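You operate a simulated robot arm through the tools that you are given. There is no shell and no other tool. Be economical: measure what you need, move in short steps, check, and stop when the job is done.

You run a simulated robot arm. Do the job below in one go: nothing can be reset, and whatever is moved stays where it is left.

TASK
Make the drop tower safe and switch it off.
Fine: prop in, then carriage down on it, then open up; rubber pad on the anvil, door shut, lamp and power off.
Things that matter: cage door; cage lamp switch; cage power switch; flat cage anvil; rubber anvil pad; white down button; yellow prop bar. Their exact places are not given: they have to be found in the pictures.

It is judged by the outcome, as a careful person would: the job done as asked, and still so three seconds after it is handed in. It fails if anything else is knocked over, pushed out of place, dropped, spilled or broken.

THE ROBOT
A 7-joint arm with a two-finger parallel gripper on a trunk, on a base that drives. Base frame: it is fixed to the floor where the robot stands at the start and does not move with it; the origin is under the middle of the robot, x ahead of it, y to its left, z up. Readings come in mm, rad, newtons and seconds.
With the tool pointing down near the work surface it reaches from about 100 to 720 mm from the robot's upright axis, wherever it stands. Its first joint turns from -2.897 to 2.897 rad. Places, roughly: cage door [500, 600, 1200]; cage lamp switch [600, 0, 1200]; cage power switch [600, 0, 1100]; flat cage anvil (11x16x8 cm) [700, 700, 500]; white down button [500, 100, 1100]; yellow prop bar [800, 100, 900]. Payload 3.91 kg.
The tool frame sits at the grasp point between the pads (the TCP): z along the fingers, y along the line on which they close. The tips reach 30 mm beyond it. The gripper opens to 110 mm. The fingers are 20 mm wide and 10 mm thick; the gripper's body (48 by 112 mm) begins 55 mm behind the TCP.
Orientation is told as [roll, pitch, yaw] about the base's x, y, z axes, in that order, counted from this pose: with the fingers straight down and closing along the base's y, the tool's x points along the base's -x, its y along +y and its z along -z.

THE INTERFACE
- The arm moves only by the tool arm_command. Its argument "plan" is a list of rows, each an object (a shift or turn left out is 0, a gripper value left out holds the last) with "translation": the shift along the tool's x, y, z in mm, a list of three; "delta_rot": the turn, a rotation vector about the tool's x, y, z in rad, a list of three. In form: [{"translation": [tx, ty, tz], "delta_rot": [rx, ry, rz]}, ...]. A call has 1 to 12 rows; each row shifts and turns the commanded pose from where the row before left it, along the tool's axes as they then stand. "hand" is the gripper command, from -1 (fully open) to 1 (shut), values between in proportion, set as the call begins (left out, the last holds). Each row takes 0.2 s and may step no farther than 50 mm and 0.15 rad from the row before; otherwise, or with a gripper value out of range, the whole call is refused. Where a pose cannot be reached the arm comes as near as it can. A force on the tool above 70 N (or 10 N above the force at the start of the call, whichever is more), or a blocked arm, ends the call early, and 0.2 s more pass. Each finger travels about 153 mm/s and halts on what it meets, pressing with about 39 N; the grip force reading is that of the motor and also rises with nothing between the fingers. The clock runs only during rows and for 0.2 s after the last one: add rows that do not move to give the fingers time. The reply holds the time, the measured pose of the TCP, the force on the tool along the base axes, the opening and the grip force, in the units named above and with some noise, with the torque about the TCP (base axes, N m) and any sound that the robot's microphone picked up, and new pictures: "pictures" is both (left out), scene, wrist or none.
- Cameras (640 x 400 px; columns grow to the right, rows downward): "scene" is now at [-28.2, 191.2, 1545.4]; the picture's right is [0.69, -0.72, 0.00], its down [-0.60, -0.57, -0.56] and it looks along [0.40, 0.39, -0.83] (base axes); focal length 214 px, centre (320, 200). "wrist" rides on the gripper at [77, 7, -114] in the tool frame; the picture's right is [-0.09, 1.00, 0.00], its down [-0.80, -0.07, -0.59] and it looks along [-0.59, -0.05, 0.80] (tool axes); focal length 270 px, centre (320, 200).
- lift_body(by): slides the trunk up (or, below 0, down) by that many mm; the arm and the scene camera ride with it, the base frame stays. It gives what a move gives, with no picture.
- steer(legs): drives the robot by 1 to 6 legs, each [ahead, turn to the left] in mm and rad, along the robot's own axes; the way and the turn of a leg run together, so that a leg with both is an arc; at most 1500 mm and 3.142 rad a leg. The arm and the cameras ride along, it lands a little off, and it stops where it bumps. It gives what a move gives, and a new picture of the scene camera.
- turn_head(pan, tilt): turns the head with the scene camera to pan (to the left, within 2.705 rad either way) and tilt (down, from -0.506 to 1.204), counted from straight ahead of the robot. It gives what a move gives, and a new picture of the scene camera.
- pixel_to_xyz(camera, pixels): for up to 12 pixels [column, row] of the newest picture of that camera ("zoom" is the newest enlarged one), the place [x, y, z] in the base frame of the surface seen there, good to about 2 mm, but the place of the scene camera against the robot may be out by one fixed shift of up to 25 mm in any direction. The clock stands still meanwhile.
- zoom(camera, box): a new picture of the part [left, top, right, bottom] of that camera's present view, enlarged. The clock stands still meanwhile.
- job_done(): hands the job in; it is judged then, once.

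Go step by step. Measure first, check grasps and placings, and put right what went wrong. The budget is 80 turns and 260 pictures, counting those below and the enlarged ones. Unless the task says otherwise, let go and move clear before handing in, and close with one line.

The tools are called after ">>>" by a JSON object that holds its "name" and its "arguments". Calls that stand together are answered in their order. arm_command: Moves the arm, as the interface text tells. Its arguments: {"type":"object","properties":{"plan":{"type":"array","items":{"type":"object","properties":{"translation":{"type":"array","items":{"type":"number"}},"delta_rot":{"type":"array","items":{"type":"number"}}}}},"hand":{"type":"number"},"pictures":{"type":"string","enum":["both","scene","wrist","none"]}},"required":["plan"]} The other tools are called the same way: lift_body (by) slides the trunk up or down; steer (legs) drives the base; turn_head (pan, tilt) turns the head that bears the scene camera; pixel_to_xyz (camera, pixels) gives the place of the surface under pixels of a picture; zoom (camera, box) takes an enlarged picture of a part of a camera's view; job_done () hands the job in.

At the start:

```text
time_s: 0.0
eef_pos: [407.6, 60.0, 1315.6]
tcp_rot: [-0.001, 0.0, 0.001]
force: [-0.2, -0.3, 1.1]
ft_torque: [-0.01, -0.02, 0.01]
opening: 110.2
finger_force: 0.1
trunk travel left (down, up): [-525.0, 85.0]
robot x, y, heading: [-2.2, 0.2, -0.003]
head pan, tilt: [0.763, 0.977]
```

scene: 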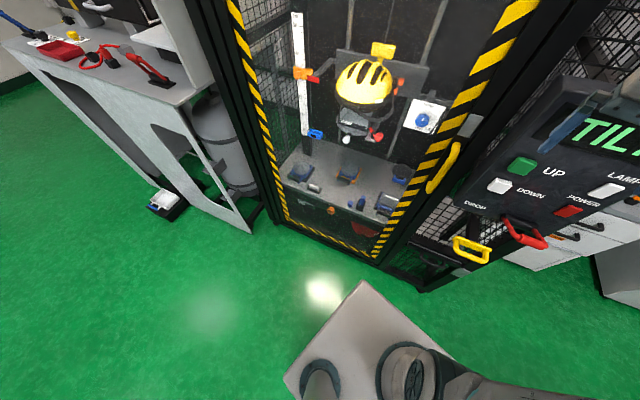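
wrist: 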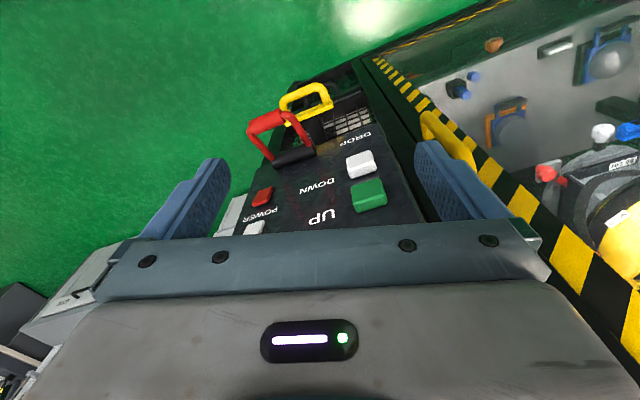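

The scene shows a striped cage with a helmet carriage and a control panel at the right (UP, DOWN, LAMP, POWER, DROP). I'll enlarge the parts to learn them.

>>> {"name": "zoom", "arguments": {"camera": "scene", "box": [220, 0, 460, 150]}}

>>> {"name": "zoom", "arguments": {"camera": "scene", "box": [240, 130, 480, 280]}}

>>> {"name": "zoom", "arguments": {"camera": "scene", "box": [400, 80, 640, 280]}}

>>> {"name": "zoom", "arguments": {"camera": "scene", "box": [0, 0, 260, 220]}}

```text
2.67 times, centred on (340, 75) of scene
```

zoom: 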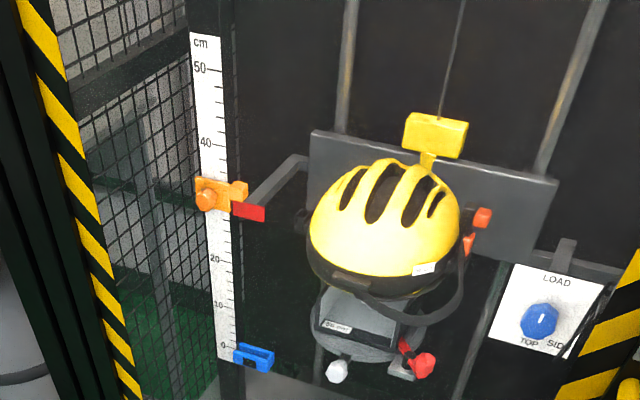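

```text
2.67 times, centred on (360, 205) of scene
```

zoom: 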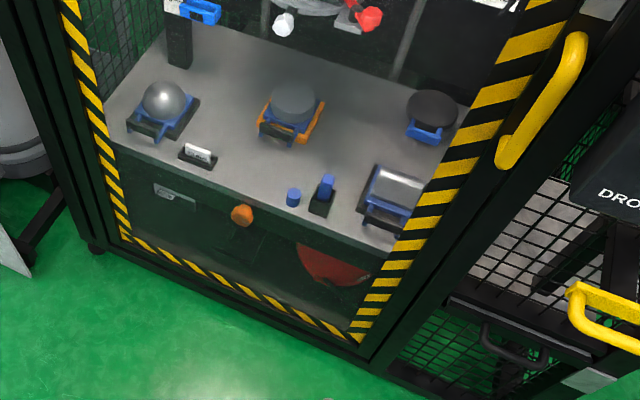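

```text
2.00 times, centred on (520, 180) of scene
```

zoom: 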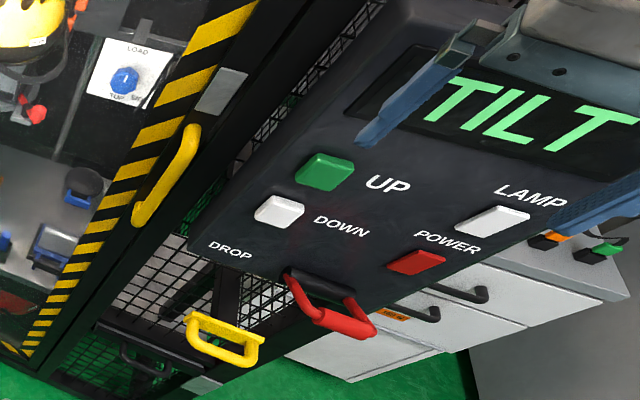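

```text
1.82 times, centred on (130, 110) of scene
```

zoom: 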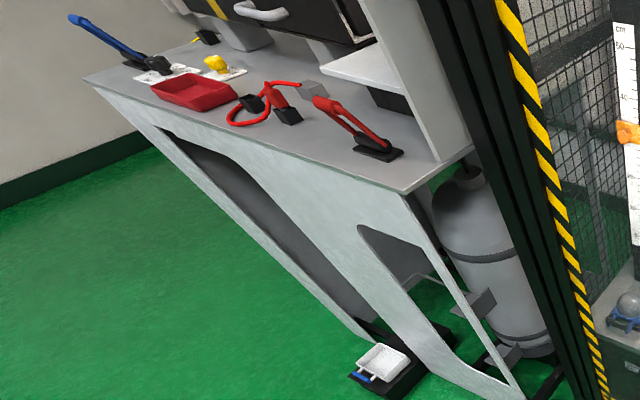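

I'll read positions of the main parts, and look around with the head at the panel afterwards.

>>> {"name": "pixel_to_xyz", "arguments": {"camera": "scene", "pixels": [[522, 167], [500, 186], [568, 211], [606, 190], [525, 235], [472, 250], [445, 167], [349, 170], [397, 172], [300, 170], [363, 85], [385, 205]]}}

>>> {"name": "turn_head", "arguments": {"pan": 0.2, "tilt": 0.8}}

```text
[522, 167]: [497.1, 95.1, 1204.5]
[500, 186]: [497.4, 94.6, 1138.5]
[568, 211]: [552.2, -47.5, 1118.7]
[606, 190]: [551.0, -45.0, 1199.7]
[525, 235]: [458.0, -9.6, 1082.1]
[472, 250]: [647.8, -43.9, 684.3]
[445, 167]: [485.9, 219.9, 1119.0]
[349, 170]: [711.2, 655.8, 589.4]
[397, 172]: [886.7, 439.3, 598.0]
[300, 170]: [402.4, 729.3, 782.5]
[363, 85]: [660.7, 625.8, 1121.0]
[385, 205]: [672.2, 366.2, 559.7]
```

```text
time_s: 1.0
eef_pos: [407.0, 59.4, 1315.4]
tcp_rot: [-0.001, 0.001, 0.0]
force: [0.2, -0.8, -0.4]
ft_torque: [0.0, 0.0, 0.0]
opening: 109.7
finger_force: 0.1
trunk travel left (down, up): [-525.0, 85.0]
robot x, y, heading: [-0.1, 3.3, 0.004]
head pan, tilt: [0.201, 0.799]
```

scene: 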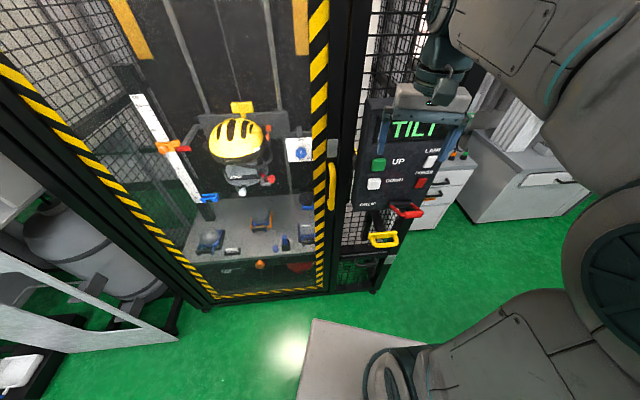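

>>> {"name": "zoom", "arguments": {"camera": "scene", "box": [320, 80, 500, 300]}}

>>> {"name": "zoom", "arguments": {"camera": "scene", "box": [160, 80, 340, 200]}}

>>> {"name": "zoom", "arguments": {"camera": "scene", "box": [170, 180, 350, 300]}}

>>> {"name": "turn_head", "arguments": {"pan": 0.5, "tilt": 0.2}}

```text
1.82 times, centred on (410, 190) of scene
```

zoom: 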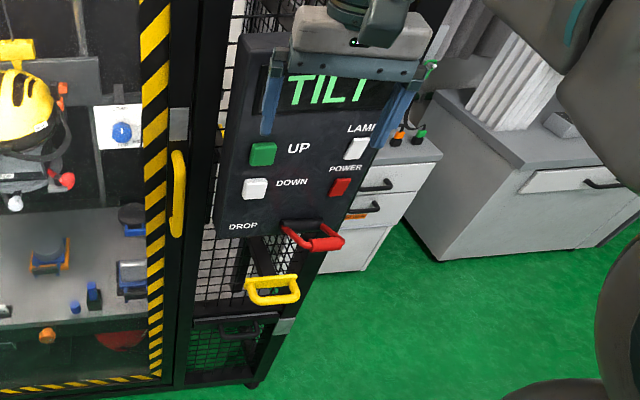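

```text
3.33 times, centred on (250, 140) of scene
```

zoom: 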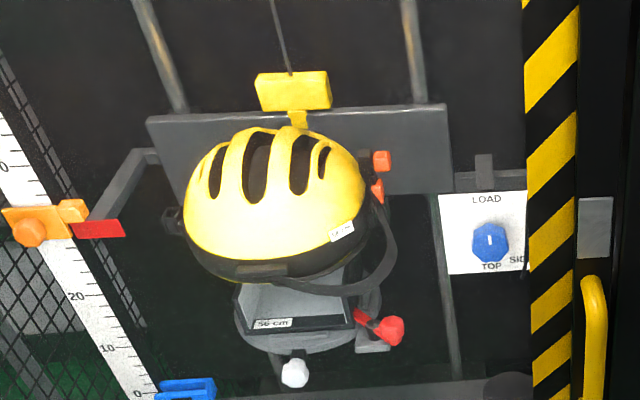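

```text
3.33 times, centred on (260, 240) of scene
```

zoom: 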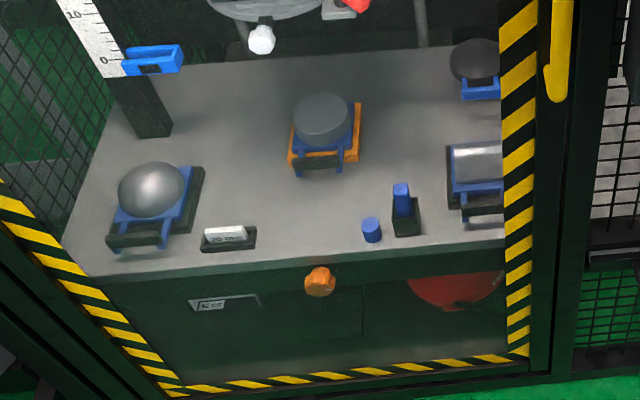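

```text
time_s: 2.0
eef_pos: [407.5, 58.1, 1314.2]
tcp_rot: [-0.001, 0.001, 0.0]
force: [-0.4, 0.6, 0.9]
ft_torque: [0.03, 0.01, 0.0]
opening: 110.0
finger_force: 0.1
trunk travel left (down, up): [-525.0, 85.0]
robot x, y, heading: [1.2, -3.4, -0.001]
head pan, tilt: [0.499, 0.201]
```

scene: 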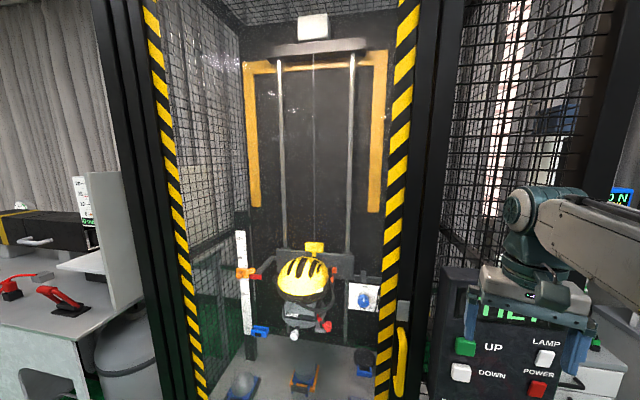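

The arm hides the panel, so I'll draw it back 200 mm and look at the panel and prop handle.

>>> {"name": "arm_command", "arguments": {"plan": [{"translation": [50, 0, 0]}, {"translation": [50, 0, 0]}, {"translation": [50, 0, 0]}, {"translation": [40, 0, 0]}, {}], "pictures": "wrist"}}

>>> {"name": "turn_head", "arguments": {"pan": 0.1, "tilt": 0.75}}

>>> {"name": "zoom", "arguments": {"camera": "scene", "box": [280, 60, 520, 300]}}

```text
time_s: 3.2
eef_pos: [216.4, 65.9, 1315.0]
tcp_rot: [0.0, 0.001, -0.001]
force: [-0.6, 0.8, 1.0]
ft_torque: [0.01, -0.04, -0.03]
opening: 109.8
finger_force: 0.0
trunk travel left (down, up): [-525.0, 85.0]
robot x, y, heading: [-0.5, 1.2, 0.001]
head pan, tilt: [0.499, 0.201]
```

wrist: 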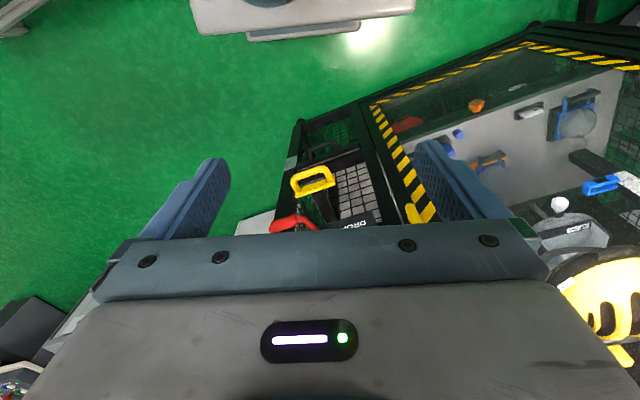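

```text
time_s: 4.1
eef_pos: [216.3, 65.0, 1315.5]
tcp_rot: [0.0, 0.001, 0.001]
force: [0.7, -0.8, -0.1]
ft_torque: [-0.02, 0.0, 0.03]
opening: 109.8
finger_force: 0.1
trunk travel left (down, up): [-525.0, 85.0]
robot x, y, heading: [-1.1, -3.2, 0.0]
head pan, tilt: [0.099, 0.75]
```

scene: 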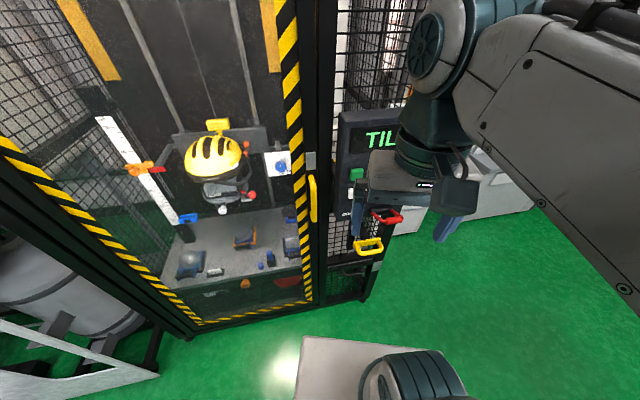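

```text
1.67 times, centred on (400, 180) of scene
```

zoom: 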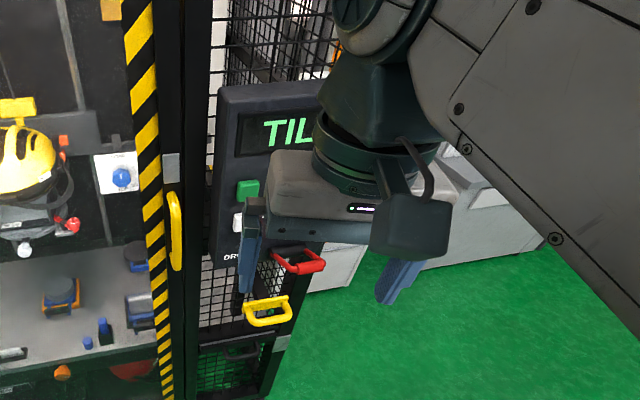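

>>> {"name": "zoom", "arguments": {"camera": "scene", "box": [330, 190, 430, 290]}}

>>> {"name": "zoom", "arguments": {"camera": "wrist", "box": [260, 120, 420, 240]}}

>>> {"name": "pixel_to_xyz", "arguments": {"camera": "wrist", "pixels": [[298, 192], [328, 186], [312, 173], [291, 180], [334, 172], [292, 222], [320, 205], [335, 215], [412, 210], [478, 104], [575, 125], [495, 158]]}}

>>> {"name": "pixel_to_xyz", "arguments": {"camera": "scene", "pixels": [[358, 242], [381, 248], [370, 253], [360, 254], [312, 200], [291, 245], [245, 235], [190, 262], [213, 160], [346, 210], [308, 175]]}}

```text
4.00 times, centred on (380, 240) of scene
```

zoom: 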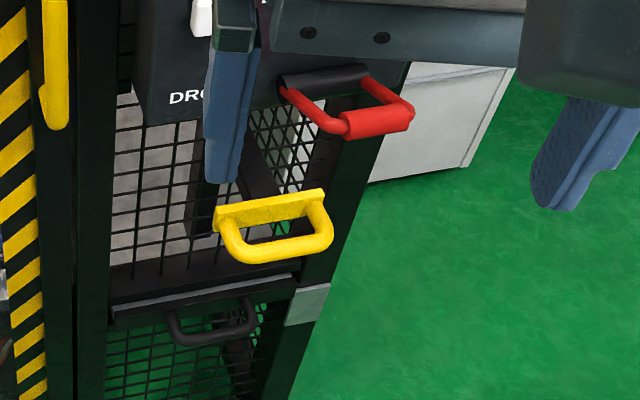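

```text
3.33 times, centred on (340, 180) of wrist
```

zoom: 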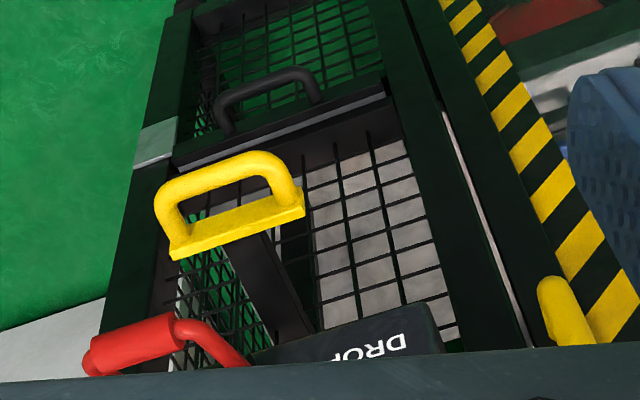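

```text
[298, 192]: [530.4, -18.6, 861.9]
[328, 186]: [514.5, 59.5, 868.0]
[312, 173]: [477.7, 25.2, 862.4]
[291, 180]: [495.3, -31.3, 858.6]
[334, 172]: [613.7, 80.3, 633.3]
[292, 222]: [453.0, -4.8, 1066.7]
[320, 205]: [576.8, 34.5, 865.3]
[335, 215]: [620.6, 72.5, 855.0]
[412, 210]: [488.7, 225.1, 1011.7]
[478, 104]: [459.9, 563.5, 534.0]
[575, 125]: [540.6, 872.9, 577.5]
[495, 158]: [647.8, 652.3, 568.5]
```

```text
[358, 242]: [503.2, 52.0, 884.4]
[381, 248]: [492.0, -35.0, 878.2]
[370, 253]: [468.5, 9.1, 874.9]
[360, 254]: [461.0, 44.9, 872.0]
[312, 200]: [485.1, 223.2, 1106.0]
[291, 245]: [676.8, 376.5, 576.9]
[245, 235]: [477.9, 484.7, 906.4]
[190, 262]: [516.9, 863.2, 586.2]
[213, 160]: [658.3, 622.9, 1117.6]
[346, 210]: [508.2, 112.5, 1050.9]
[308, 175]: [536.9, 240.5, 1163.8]
```

The prop's D-handle is at about (478..520, 20, 862) and slides in along roughly (0.98, 0.2, 0); the red DROP lever hangs above it at z≈1067, so I'll work with the fingers level. I'll go forward and turn the tool level.

>>> {"name": "arm_command", "arguments": {"plan": [{"translation": [-50, 30, 0]}, {"translation": [-50, 30, 0]}, {"translation": [-30, 20, 0]}, {"delta_rot": [0, -0.1428, 0]}, {"delta_rot": [0, -0.1428, 0]}, {"delta_rot": [0, -0.1428, 0]}, {"delta_rot": [0, -0.1428, 0]}, {"delta_rot": [0, -0.1428, 0]}, {"delta_rot": [0, -0.1428, 0]}], "pictures": "none"}}

>>> {"name": "arm_command", "arguments": {"plan": [{"delta_rot": [0, -0.1428, 0]}, {"delta_rot": [0, -0.1428, 0]}, {"delta_rot": [0, -0.1428, 0]}, {"delta_rot": [0, -0.1428, 0]}, {"delta_rot": [0, -0.1428, 0]}, {"delta_rot": [-0.1, 0, 0]}, {"delta_rot": [-0.1, 0, 0]}, {}], "hand": 1}}

```text
refused: row 1 steps farther than a row can; nothing moved
```

```text
time_s: 5.0
eef_pos: [256.3, 73.2, 1279.6]
tcp_rot: [-0.03, -0.236, 0.036]
force: [0.7, -0.3, 0.6]
ft_torque: [-0.01, 0.0, 0.01]
opening: 0.1
finger_force: 37.8
trunk travel left (down, up): [-525.0, 85.0]
robot x, y, heading: [1.7, 4.5, -0.003]
head pan, tilt: [0.099, 0.75]
stopped in row 4: the arm was blocked; the commanded pose is now the measured one
```

scene: 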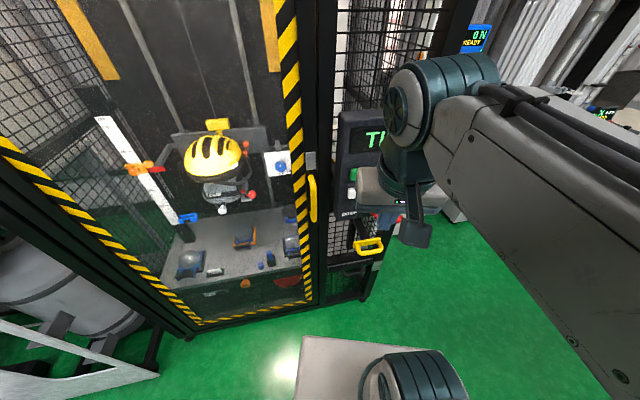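
wrist: 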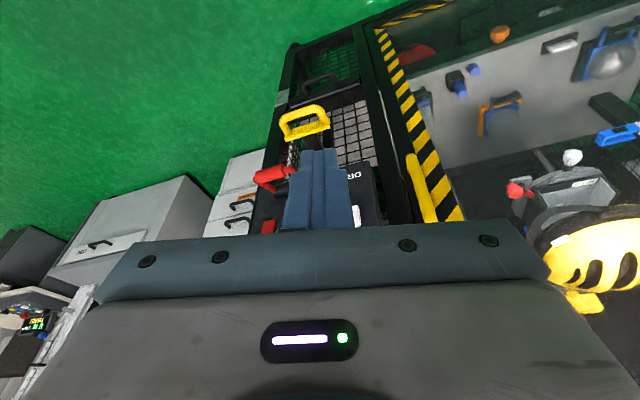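

The arm got blocked against itself when so folded; I'll move forward first, then continue the turn.

>>> {"name": "arm_command", "arguments": {"plan": [{"translation": [-39, 20, 9]}, {"translation": [-39, 20, 9]}, {"translation": [-39, 20, 9]}, {"delta_rot": [0, -0.1428, 0]}, {"delta_rot": [0, -0.1428, 0]}, {"delta_rot": [0, -0.1428, 0]}, {"delta_rot": [0, -0.1428, 0]}, {"delta_rot": [0, -0.1428, 0]}, {"delta_rot": [0, -0.1428, 0]}, {"delta_rot": [0, -0.1428, 0]}, {"delta_rot": [0, -0.1428, 0]}, {"delta_rot": [0, -0.1428, 0]}], "pictures": "both"}}

```text
time_s: 7.3
eef_pos: [401.1, 132.7, 1232.9]
tcp_rot: [0.077, -1.124, -0.025]
force: [-0.7, -0.4, -0.7]
ft_torque: [0.0, -0.01, 0.06]
opening: 0.0
finger_force: 37.3
trunk travel left (down, up): [-525.0, 85.0]
robot x, y, heading: [2.8, 1.0, 0.003]
head pan, tilt: [0.099, 0.75]
stopped in row 11: the arm was blocked; the commanded pose is now the measured one
```

scene: 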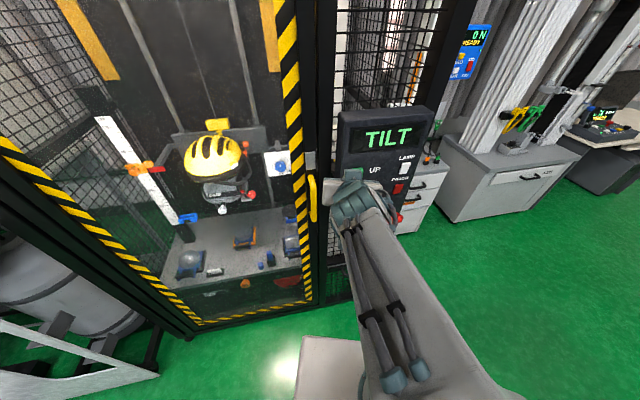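
wrist: 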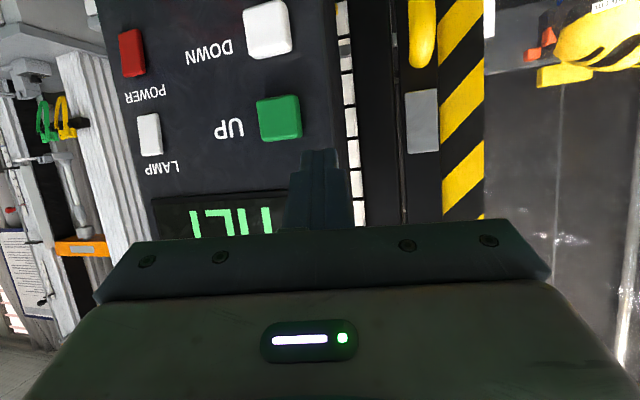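

Blocked near a joint limit with the hand so close in; I'll back the base off 250 mm and extend the arm, finishing the turn.

>>> {"name": "steer", "arguments": {"legs": [[-250, 0]]}}

>>> {"name": "arm_command", "arguments": {"plan": [{"translation": [-17, 0, 36]}, {"translation": [-17, 0, 36]}, {"translation": [-17, 0, 36]}, {"translation": [-17, 0, 36]}, {"delta_rot": [0, -0.145, 0]}, {"delta_rot": [0, -0.145, 0]}, {"delta_rot": [0, -0.145, 0]}, {"delta_rot": [-0.1, 0, 0]}, {"delta_rot": [-0.1, 0, 0]}, {}], "pictures": "wrist"}}

```text
time_s: 9.1
eef_pos: [152.3, 131.4, 1234.7]
tcp_rot: [0.079, -1.126, -0.028]
force: [-0.8, -0.1, -0.9]
ft_torque: [0.02, 0.0, 0.02]
opening: 0.2
finger_force: 37.4
trunk travel left (down, up): [-525.0, 85.0]
robot x, y, heading: [-248.1, 1.4, -0.0]
head pan, tilt: [0.099, 0.75]
```

scene: 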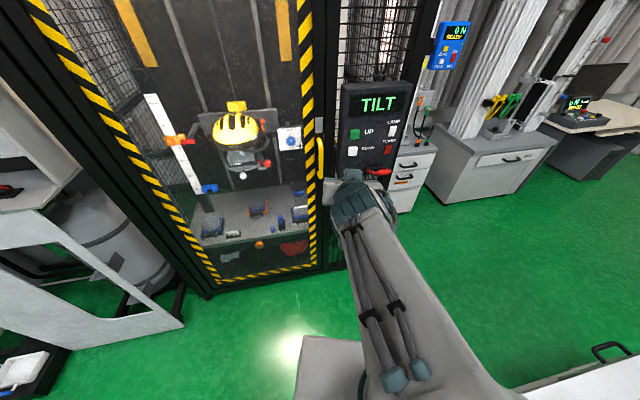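

```text
time_s: 9.7
eef_pos: [169.2, 215.5, 1240.2]
tcp_rot: [0.064, -1.146, 0.201]
force: [-0.3, -0.7, 0.4]
ft_torque: [0.03, -0.01, 0.0]
opening: 0.1
finger_force: 37.8
trunk travel left (down, up): [-525.0, 85.0]
robot x, y, heading: [-248.6, 1.8, -0.002]
head pan, tilt: [0.099, 0.75]
stopped in row 2: the arm was blocked; the commanded pose is now the measured one
```

wrist: 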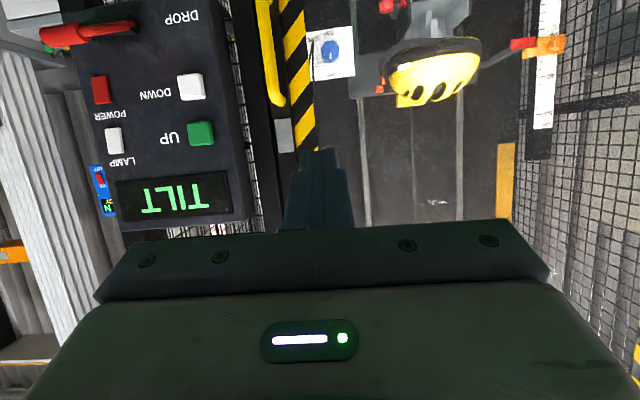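

It is still blocked; I'll turn back part way, extend forward by 200 mm, then try the turn again.

>>> {"name": "arm_command", "arguments": {"plan": [{"delta_rot": [0, 0.145, 0]}, {"delta_rot": [0, 0.145, 0]}, {"delta_rot": [0, 0.145, 0]}, {"delta_rot": [0, 0.145, 0]}, {"translation": [-38, 0, 24]}, {"translation": [-38, 0, 24]}, {"translation": [-38, 0, 24]}, {"translation": [-38, 0, 24]}, {}], "pictures": "none"}}

>>> {"name": "arm_command", "arguments": {"plan": [{"delta_rot": [0, -0.145, 0]}, {"delta_rot": [0, -0.145, 0]}, {"delta_rot": [0, -0.145, 0]}, {"delta_rot": [0, -0.145, 0]}, {"delta_rot": [0, -0.145, 0]}, {"delta_rot": [0, -0.145, 0]}, {"delta_rot": [0, -0.145, 0]}, {}], "pictures": "scene"}}

```text
time_s: 11.7
eef_pos: [342.1, 262.1, 1240.7]
tcp_rot: [0.031, -0.565, 0.242]
force: [-0.7, -0.4, -0.6]
ft_torque: [0.0, 0.0, -0.04]
opening: 0.0
finger_force: 37.8
trunk travel left (down, up): [-525.0, 85.0]
robot x, y, heading: [-249.9, 2.0, -0.001]
head pan, tilt: [0.099, 0.75]
```

```text
time_s: 13.5
eef_pos: [342.3, 263.9, 1241.5]
tcp_rot: [1.966, -1.541, -1.705]
force: [-0.2, -0.1, 0.5]
ft_torque: [0.02, 0.02, 0.04]
opening: 0.0
finger_force: 37.9
trunk travel left (down, up): [-525.0, 85.0]
robot x, y, heading: [-247.0, -1.3, -0.001]
head pan, tilt: [0.099, 0.75]
```

scene: 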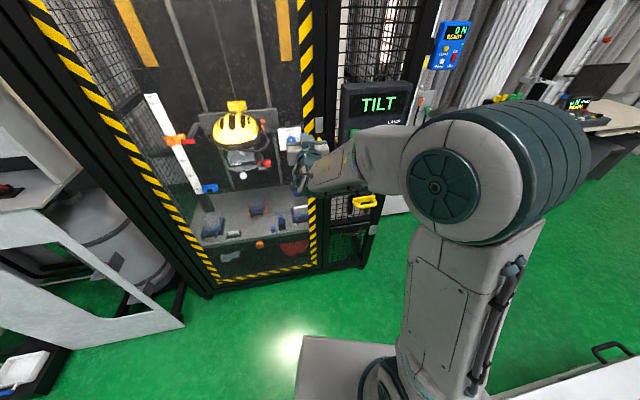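

The tool is level now (facing yaw ≈0.26). I'll lower the trunk to the prop handle's height, then shift sideways toward it.

>>> {"name": "lift_body", "arguments": {"by": -378}}

>>> {"name": "arm_command", "arguments": {"plan": [{"delta_rot": [0.06, 0, 0]}, {"translation": [0, -45, 0]}, {"translation": [0, -45, 0]}, {"translation": [0, -45, 0]}, {"translation": [0, -45, 0]}, {"translation": [0, -45, 0]}, {"translation": [0, -45, 0]}, {}], "pictures": "both"}}

```text
time_s: 17.1
eef_pos: [342.7, 262.7, 863.5]
tcp_rot: [1.934, -1.541, -1.679]
force: [0.6, 0.2, 0.6]
ft_torque: [0.0, 0.02, -0.02]
opening: 0.1
finger_force: 37.8
trunk travel left (down, up): [-147.0, 463.0]
robot x, y, heading: [-251.3, 2.0, 0.003]
head pan, tilt: [0.099, 0.75]
```

```text
time_s: 18.9
eef_pos: [394.0, -0.5, 858.1]
tcp_rot: [1.888, -1.54, -1.69]
force: [0.5, -0.9, -0.5]
ft_torque: [-0.02, 0.0, 0.01]
opening: 0.0
finger_force: 37.8
trunk travel left (down, up): [-147.0, 463.0]
robot x, y, heading: [-245.9, -4.5, -0.003]
head pan, tilt: [0.099, 0.75]
```

scene: 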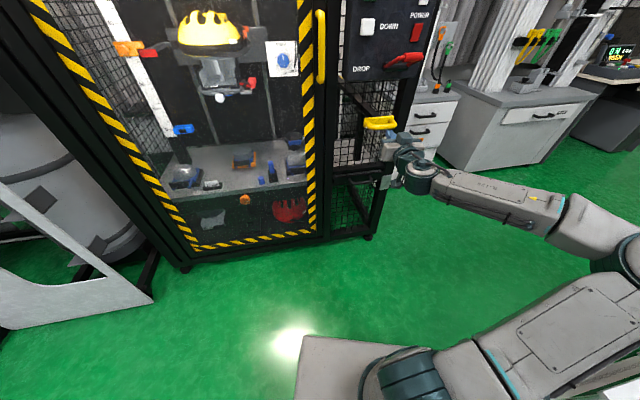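
wrist: 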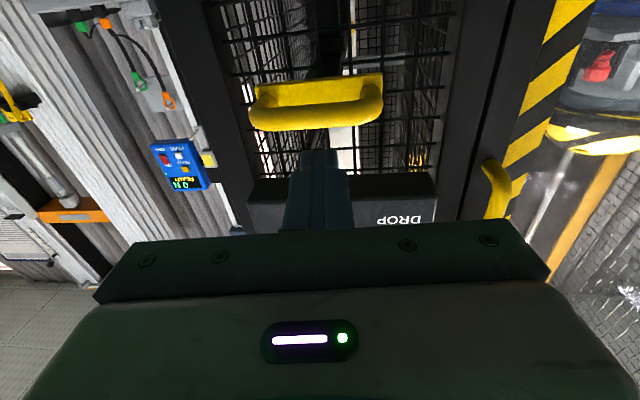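

Handle is in the wrist view at (316,105); let me measure it here along with the frame.

>>> {"name": "pixel_to_xyz", "arguments": {"camera": "wrist", "pixels": [[262, 122], [316, 124], [370, 116], [316, 92], [265, 95], [375, 82], [325, 62], [270, 185], [430, 185], [470, 100], [205, 60], [497, 190]]}}

>>> {"name": "zoom", "arguments": {"camera": "wrist", "box": [200, 0, 480, 200]}}

>>> {"name": "zoom", "arguments": {"camera": "scene", "box": [300, 60, 440, 200]}}

```text
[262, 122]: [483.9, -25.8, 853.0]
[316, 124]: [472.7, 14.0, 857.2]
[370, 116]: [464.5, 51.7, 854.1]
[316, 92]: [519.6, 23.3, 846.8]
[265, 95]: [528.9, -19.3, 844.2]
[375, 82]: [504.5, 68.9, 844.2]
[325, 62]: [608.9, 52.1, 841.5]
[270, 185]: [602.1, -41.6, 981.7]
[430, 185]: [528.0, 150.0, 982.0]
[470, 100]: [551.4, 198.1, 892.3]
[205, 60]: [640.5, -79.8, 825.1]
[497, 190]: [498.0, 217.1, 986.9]
```

```text
2.00 times, centred on (340, 100) of wrist
```

zoom: 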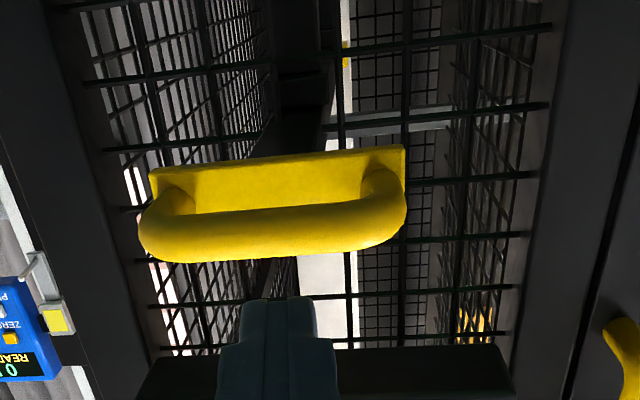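

```text
2.86 times, centred on (370, 130) of scene
```

zoom: 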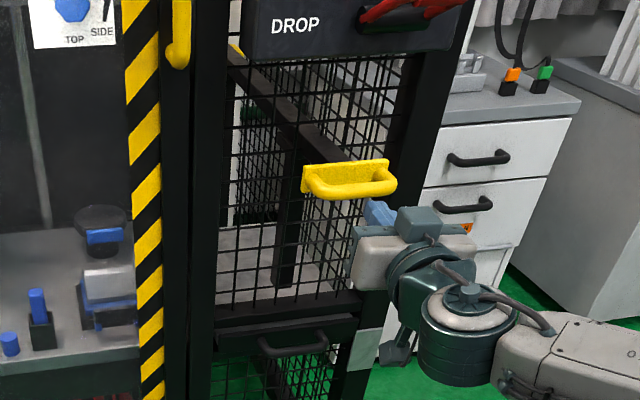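

The handle's line shows the cage yaw ≈0.29 rad; I align to it, raise 4 mm, and push the handle straight in with closed fingers.

>>> {"name": "arm_command", "arguments": {"plan": [{"delta_rot": [-0.09, 0, 0]}, {"translation": [-4, -10, 0]}, {"translation": [0, 0, 25]}, {"translation": [0, 0, 15]}, {"translation": [0, 0, 15]}, {"translation": [0, 0, 15]}, {"translation": [0, 0, 15]}, {}], "pictures": "both"}}

```text
time_s: 20.7
eef_pos: [480.1, 13.0, 861.6]
tcp_rot: [1.946, -1.541, -1.656]
force: [-0.7, -0.2, 0.5]
ft_torque: [0.02, -0.02, 0.0]
opening: 0.0
finger_force: 37.8
trunk travel left (down, up): [-147.0, 463.0]
robot x, y, heading: [-248.9, 0.0, 0.0]
head pan, tilt: [0.099, 0.75]
```

scene: 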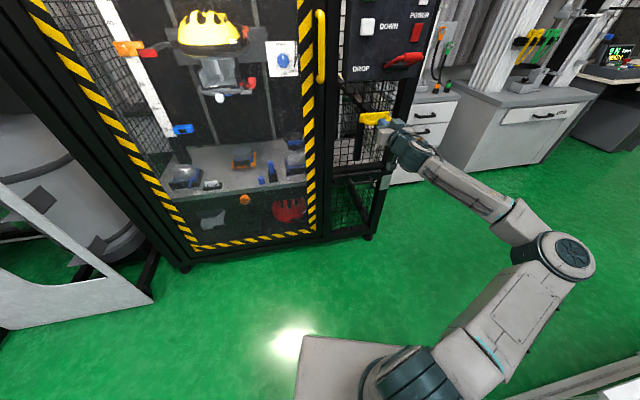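
wrist: 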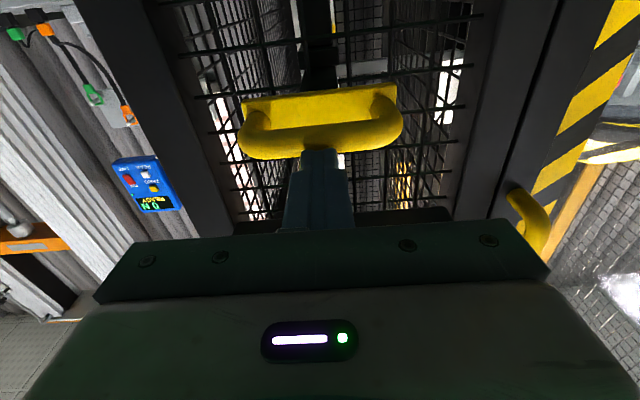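

It's sliding freely; keep pushing.

>>> {"name": "arm_command", "arguments": {"plan": [{"translation": [0, 0, 15]}, {"translation": [0, 0, 15]}, {"translation": [0, 0, 15]}, {"translation": [0, 0, 15]}, {"translation": [0, 0, 15]}, {"translation": [0, 0, 15]}, {}], "pictures": "both"}}

```text
time_s: 21.4
eef_pos: [502.6, 18.9, 863.0]
tcp_rot: [1.924, -1.542, -1.629]
force: [-35.9, -8.9, -0.8]
ft_torque: [0.16, 0.41, 0.11]
opening: 0.1
finger_force: 37.9
trunk travel left (down, up): [-147.0, 463.0]
robot x, y, heading: [-249.2, 5.1, -0.007]
head pan, tilt: [0.099, 0.75]
stopped in row 3: the force on the tool passed its limit at 98 N (the readings are from after the stop); the commanded pose is now the measured one
```

scene: 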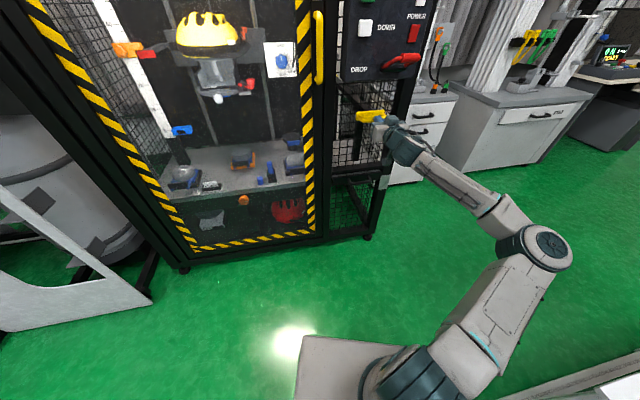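
wrist: 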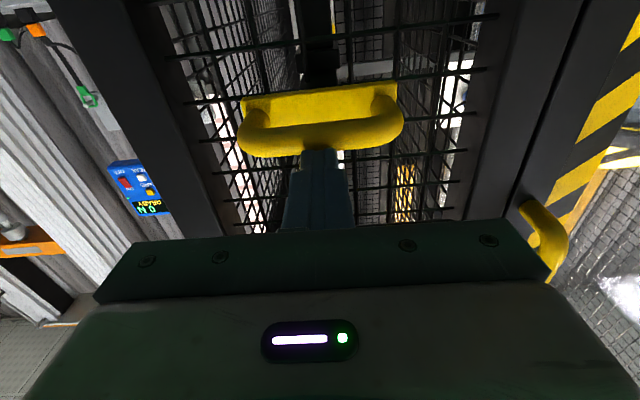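

It stopped hard at 98 N. I'll check whether the bar is fully home and what appeared inside.

>>> {"name": "pixel_to_xyz", "arguments": {"camera": "wrist", "pixels": [[250, 105], [320, 100], [390, 92], [320, 75], [185, 110], [480, 130], [230, 130], [440, 100], [360, 72]]}}

>>> {"name": "zoom", "arguments": {"camera": "wrist", "box": [160, 0, 480, 200]}}

>>> {"name": "zoom", "arguments": {"camera": "scene", "box": [300, 60, 440, 200]}}

>>> {"name": "zoom", "arguments": {"camera": "scene", "box": [100, 0, 340, 200]}}

```text
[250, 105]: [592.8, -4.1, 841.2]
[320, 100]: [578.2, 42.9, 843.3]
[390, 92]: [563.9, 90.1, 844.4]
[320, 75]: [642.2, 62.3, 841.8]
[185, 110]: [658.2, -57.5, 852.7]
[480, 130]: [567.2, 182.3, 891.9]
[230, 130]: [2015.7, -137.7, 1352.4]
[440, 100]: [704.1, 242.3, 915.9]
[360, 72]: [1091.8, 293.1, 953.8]
```

```text
2.00 times, centred on (320, 100) of wrist
```

zoom: 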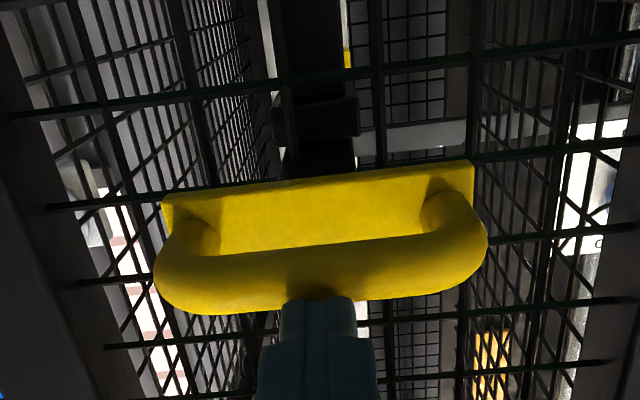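

```text
2.86 times, centred on (370, 130) of scene
```

zoom: 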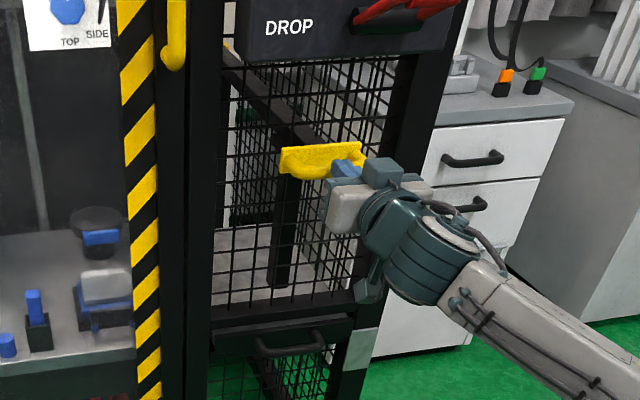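

```text
2.00 times, centred on (220, 100) of scene
```

zoom: 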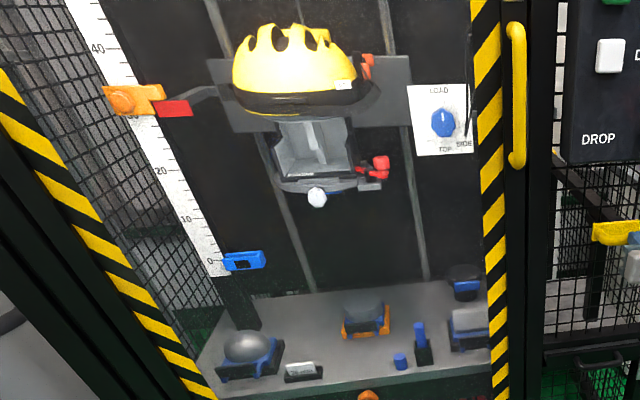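

>>> {"name": "pixel_to_xyz", "arguments": {"camera": "scene", "pixels": [[250, 50], [280, 60], [228, 60], [215, 75], [219, 98], [278, 130], [241, 158], [330, 85], [345, 98], [358, 112], [369, 118], [335, 70]]}}

>>> {"name": "zoom", "arguments": {"camera": "scene", "box": [320, 50, 400, 130]}}

```text
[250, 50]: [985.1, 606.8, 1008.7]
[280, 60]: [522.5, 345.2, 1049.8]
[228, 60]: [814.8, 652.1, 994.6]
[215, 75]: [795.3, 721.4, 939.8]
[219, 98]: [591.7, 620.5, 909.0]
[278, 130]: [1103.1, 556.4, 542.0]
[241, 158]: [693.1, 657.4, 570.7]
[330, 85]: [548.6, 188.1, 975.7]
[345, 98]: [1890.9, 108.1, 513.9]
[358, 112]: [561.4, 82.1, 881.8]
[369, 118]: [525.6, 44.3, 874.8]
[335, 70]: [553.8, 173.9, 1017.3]
```

```text
5.00 times, centred on (360, 90) of scene
```

zoom: 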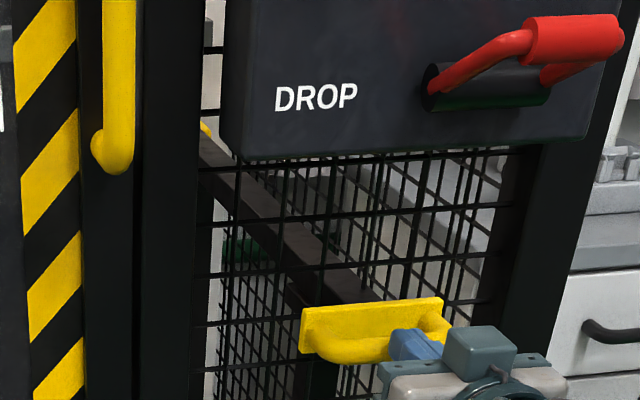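

I'll test with a slow push whether the bar has really bottomed out.

>>> {"name": "arm_command", "arguments": {"plan": [{"translation": [0, 0, 4]}, {"translation": [0, 0, 4]}, {"translation": [0, 0, 4]}, {"translation": [0, 0, 4]}, {"translation": [0, 0, 4]}, {"translation": [0, 0, 4]}, {"translation": [0, 0, 4]}, {"translation": [0, 0, 4]}], "pictures": "wrist"}}

```text
time_s: 21.7
eef_pos: [503.6, 18.8, 862.0]
tcp_rot: [1.934, -1.543, -1.643]
force: [-36.7, -12.1, 1.7]
ft_torque: [0.07, 0.38, 0.09]
opening: 0.3
finger_force: 38.1
trunk travel left (down, up): [-147.0, 463.0]
robot x, y, heading: [-254.9, -1.8, -0.012]
head pan, tilt: [0.099, 0.75]
stopped in row 1: the force on the tool passed its limit at 80 N (the readings are from after the stop); the commanded pose is now the measured one
```

wrist: 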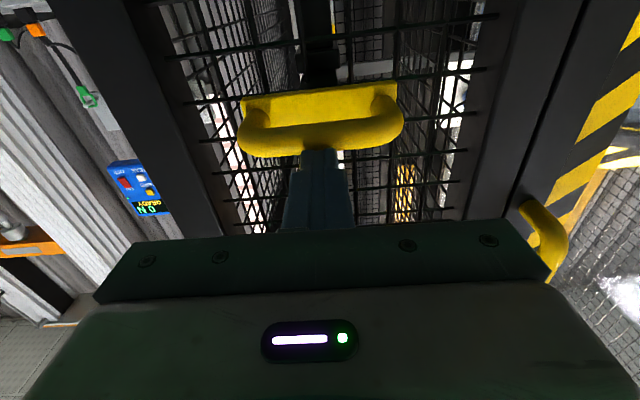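

Hard stop confirmed: the prop is home. I'll back off, go left, and raise the trunk to the panel's height.

>>> {"name": "arm_command", "arguments": {"plan": [{"translation": [0, 0, -40]}, {"translation": [0, 0, -40]}, {"translation": [0, 0, -40]}, {"translation": [0, 40, 0]}, {"translation": [0, 45, 0]}, {}], "pictures": "none"}}

>>> {"name": "lift_body", "arguments": {"by": 245}}

>>> {"name": "arm_command", "arguments": {"plan": [{}], "pictures": "both"}}

```text
time_s: 23.1
eef_pos: [369.2, 70.6, 859.4]
tcp_rot: [1.735, -1.544, -1.446]
force: [0.4, 0.5, -0.6]
ft_torque: [0.0, 0.01, 0.05]
opening: 0.0
finger_force: 37.7
trunk travel left (down, up): [-147.0, 463.0]
robot x, y, heading: [-249.0, 1.3, -0.007]
head pan, tilt: [0.099, 0.75]
```

```text
time_s: 25.7
eef_pos: [369.4, 70.8, 1104.8]
tcp_rot: [1.729, -1.545, -1.437]
force: [0.0, 1.0, 0.0]
ft_torque: [-0.01, -0.02, 0.0]
opening: 0.3
finger_force: 38.0
trunk travel left (down, up): [-392.0, 218.0]
robot x, y, heading: [-251.7, 0.4, -0.008]
head pan, tilt: [0.099, 0.75]
```

```text
time_s: 26.1
eef_pos: [368.9, 70.3, 1105.7]
tcp_rot: [1.73, -1.545, -1.44]
force: [-0.4, 0.1, 0.1]
ft_torque: [-0.01, -0.04, 0.01]
opening: 0.2
finger_force: 37.5
trunk travel left (down, up): [-392.0, 218.0]
robot x, y, heading: [-249.2, -0.3, -0.01]
head pan, tilt: [0.099, 0.75]
```

scene: 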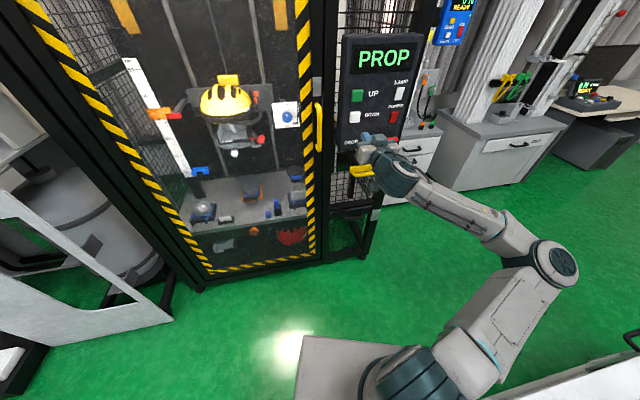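
wrist: 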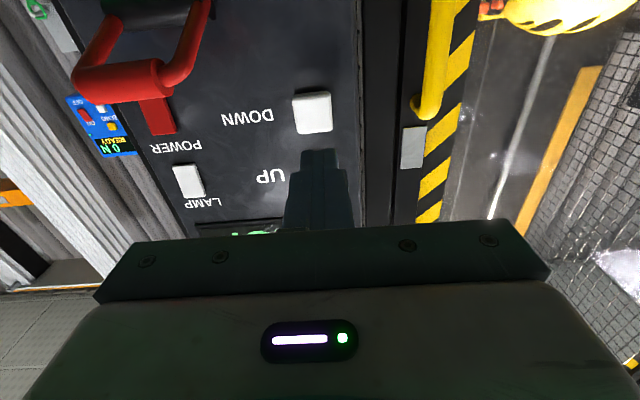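

The display now reads PROP. I'll measure the buttons through the wrist camera.

>>> {"name": "pixel_to_xyz", "arguments": {"camera": "wrist", "pixels": [[313, 112], [303, 112], [325, 112], [313, 96], [313, 128], [159, 115], [188, 181], [270, 140], [340, 60], [200, 140], [130, 85]]}}

>>> {"name": "zoom", "arguments": {"camera": "wrist", "box": [60, 40, 380, 240]}}

```text
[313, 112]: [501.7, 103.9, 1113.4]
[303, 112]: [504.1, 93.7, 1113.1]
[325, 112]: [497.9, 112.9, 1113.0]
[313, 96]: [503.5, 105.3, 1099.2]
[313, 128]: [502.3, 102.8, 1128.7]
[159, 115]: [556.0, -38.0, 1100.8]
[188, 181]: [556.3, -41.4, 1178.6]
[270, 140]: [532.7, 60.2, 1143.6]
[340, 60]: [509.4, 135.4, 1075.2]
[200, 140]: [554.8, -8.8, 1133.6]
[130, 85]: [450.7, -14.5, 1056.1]
```

```text
2.00 times, centred on (220, 140) of wrist
```

zoom: 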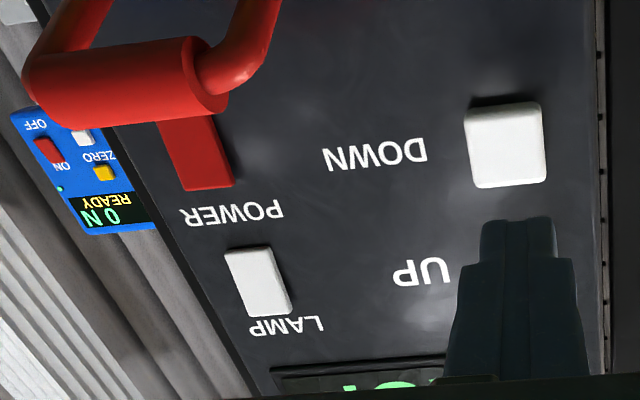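

DOWN is at (501.5, 104, 1113). I align, approach and press, holding it.

>>> {"name": "arm_command", "arguments": {"plan": [{"translation": [-10, -6, 0]}, {"translation": [0, 0, 45]}, {"translation": [0, 0, 45]}, {"translation": [0, 0, 8]}, {"translation": [0, 0, 6]}, {"translation": [0, 0, 5]}, {"translation": [0, 0, 3]}, {}, {}, {}, {}, {}], "pictures": "both"}}

```text
time_s: 28.7
eef_pos: [477.7, 96.2, 1117.7]
tcp_rot: [1.748, -1.544, -1.457]
force: [-5.4, -0.7, -1.7]
ft_torque: [-0.03, 0.09, 0.01]
opening: 0.0
finger_force: 37.5
trunk travel left (down, up): [-392.0, 218.0]
robot x, y, heading: [-247.3, -1.7, -0.01]
head pan, tilt: [0.099, 0.75]
heard: click
```

scene: 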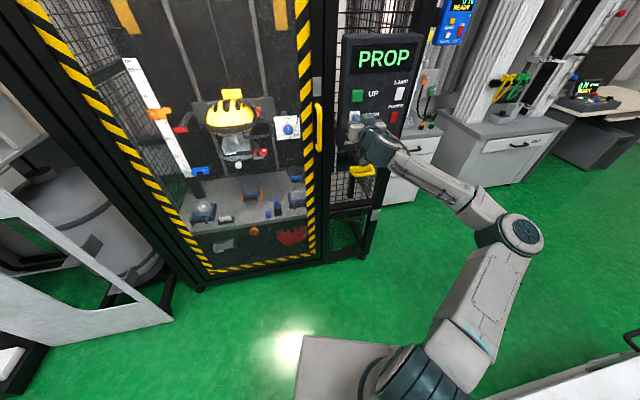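
wrist: 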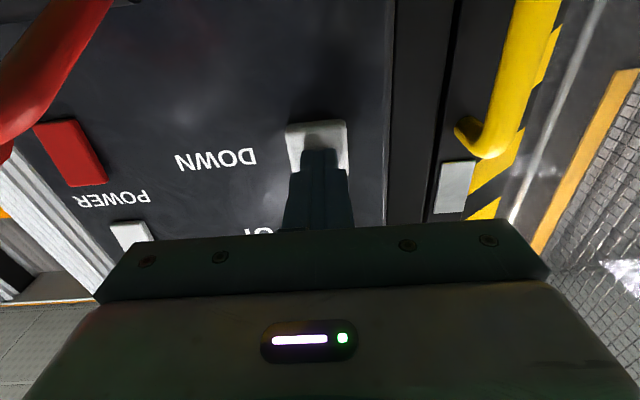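

A click, and the carriage is lower (helmet row 98→115); I keep holding.

>>> {"name": "arm_command", "arguments": {"plan": [{}, {}, {}, {}, {}, {}, {}, {}, {}, {}, {}, {}], "pictures": "scene"}}

```text
time_s: 31.3
eef_pos: [478.0, 96.8, 1116.3]
tcp_rot: [1.752, -1.546, -1.46]
force: [-5.3, -0.1, -1.1]
ft_torque: [0.0, 0.01, 0.04]
opening: 0.0
finger_force: 37.4
trunk travel left (down, up): [-392.0, 218.0]
robot x, y, heading: [-249.5, 0.0, -0.015]
head pan, tilt: [0.099, 0.75]
```

scene: 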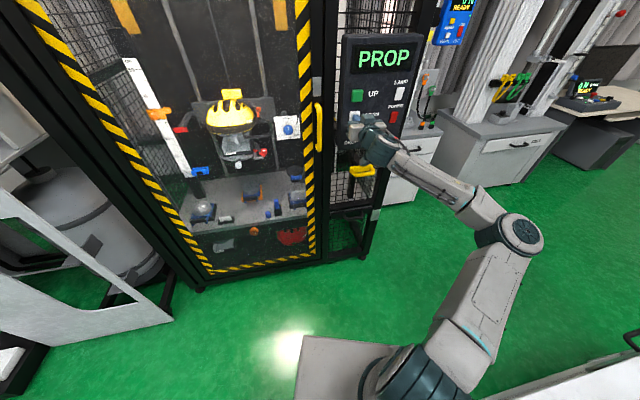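

It has stopped moving, so it seems to rest on the prop. I'll release, back off 110 mm and check.

>>> {"name": "arm_command", "arguments": {"plan": [{"translation": [0, 0, -20]}, {"translation": [0, 0, -45]}, {"translation": [0, 0, -45]}, {}, {}], "pictures": "both"}}

>>> {"name": "zoom", "arguments": {"camera": "scene", "box": [120, 50, 340, 200]}}

>>> {"name": "zoom", "arguments": {"camera": "scene", "box": [270, 20, 430, 200]}}

```text
time_s: 32.5
eef_pos: [372.6, 66.5, 1113.8]
tcp_rot: [1.721, -1.544, -1.431]
force: [0.3, 0.8, 0.2]
ft_torque: [0.03, -0.01, -0.02]
opening: 0.2
finger_force: 37.7
trunk travel left (down, up): [-392.0, 218.0]
robot x, y, heading: [-248.7, 1.6, -0.007]
head pan, tilt: [0.099, 0.75]
```

scene: 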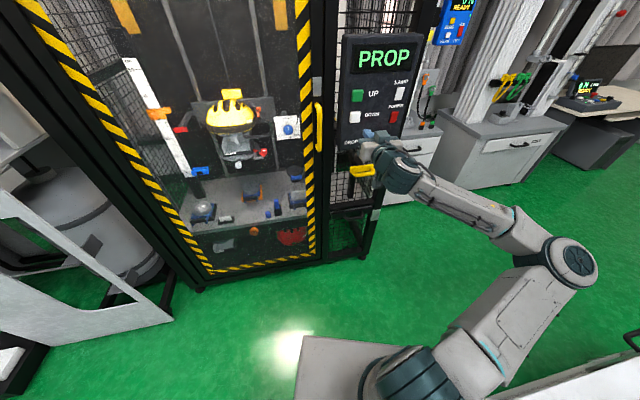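
wrist: 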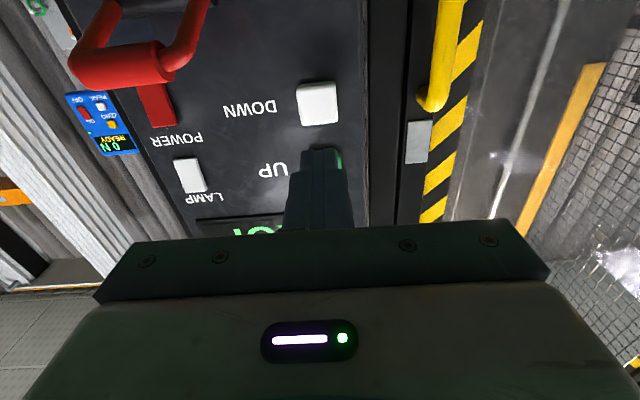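

```text
2.67 times, centred on (230, 125) of scene
```

zoom: 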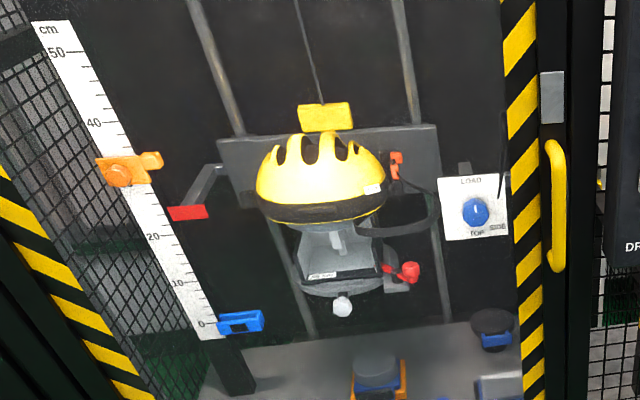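

```text
2.22 times, centred on (350, 110) of scene
```

zoom: 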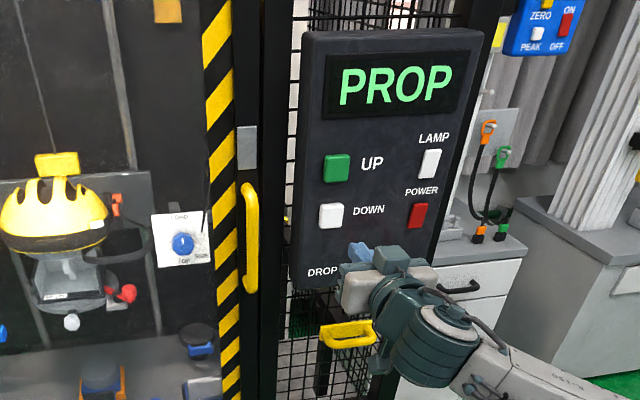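

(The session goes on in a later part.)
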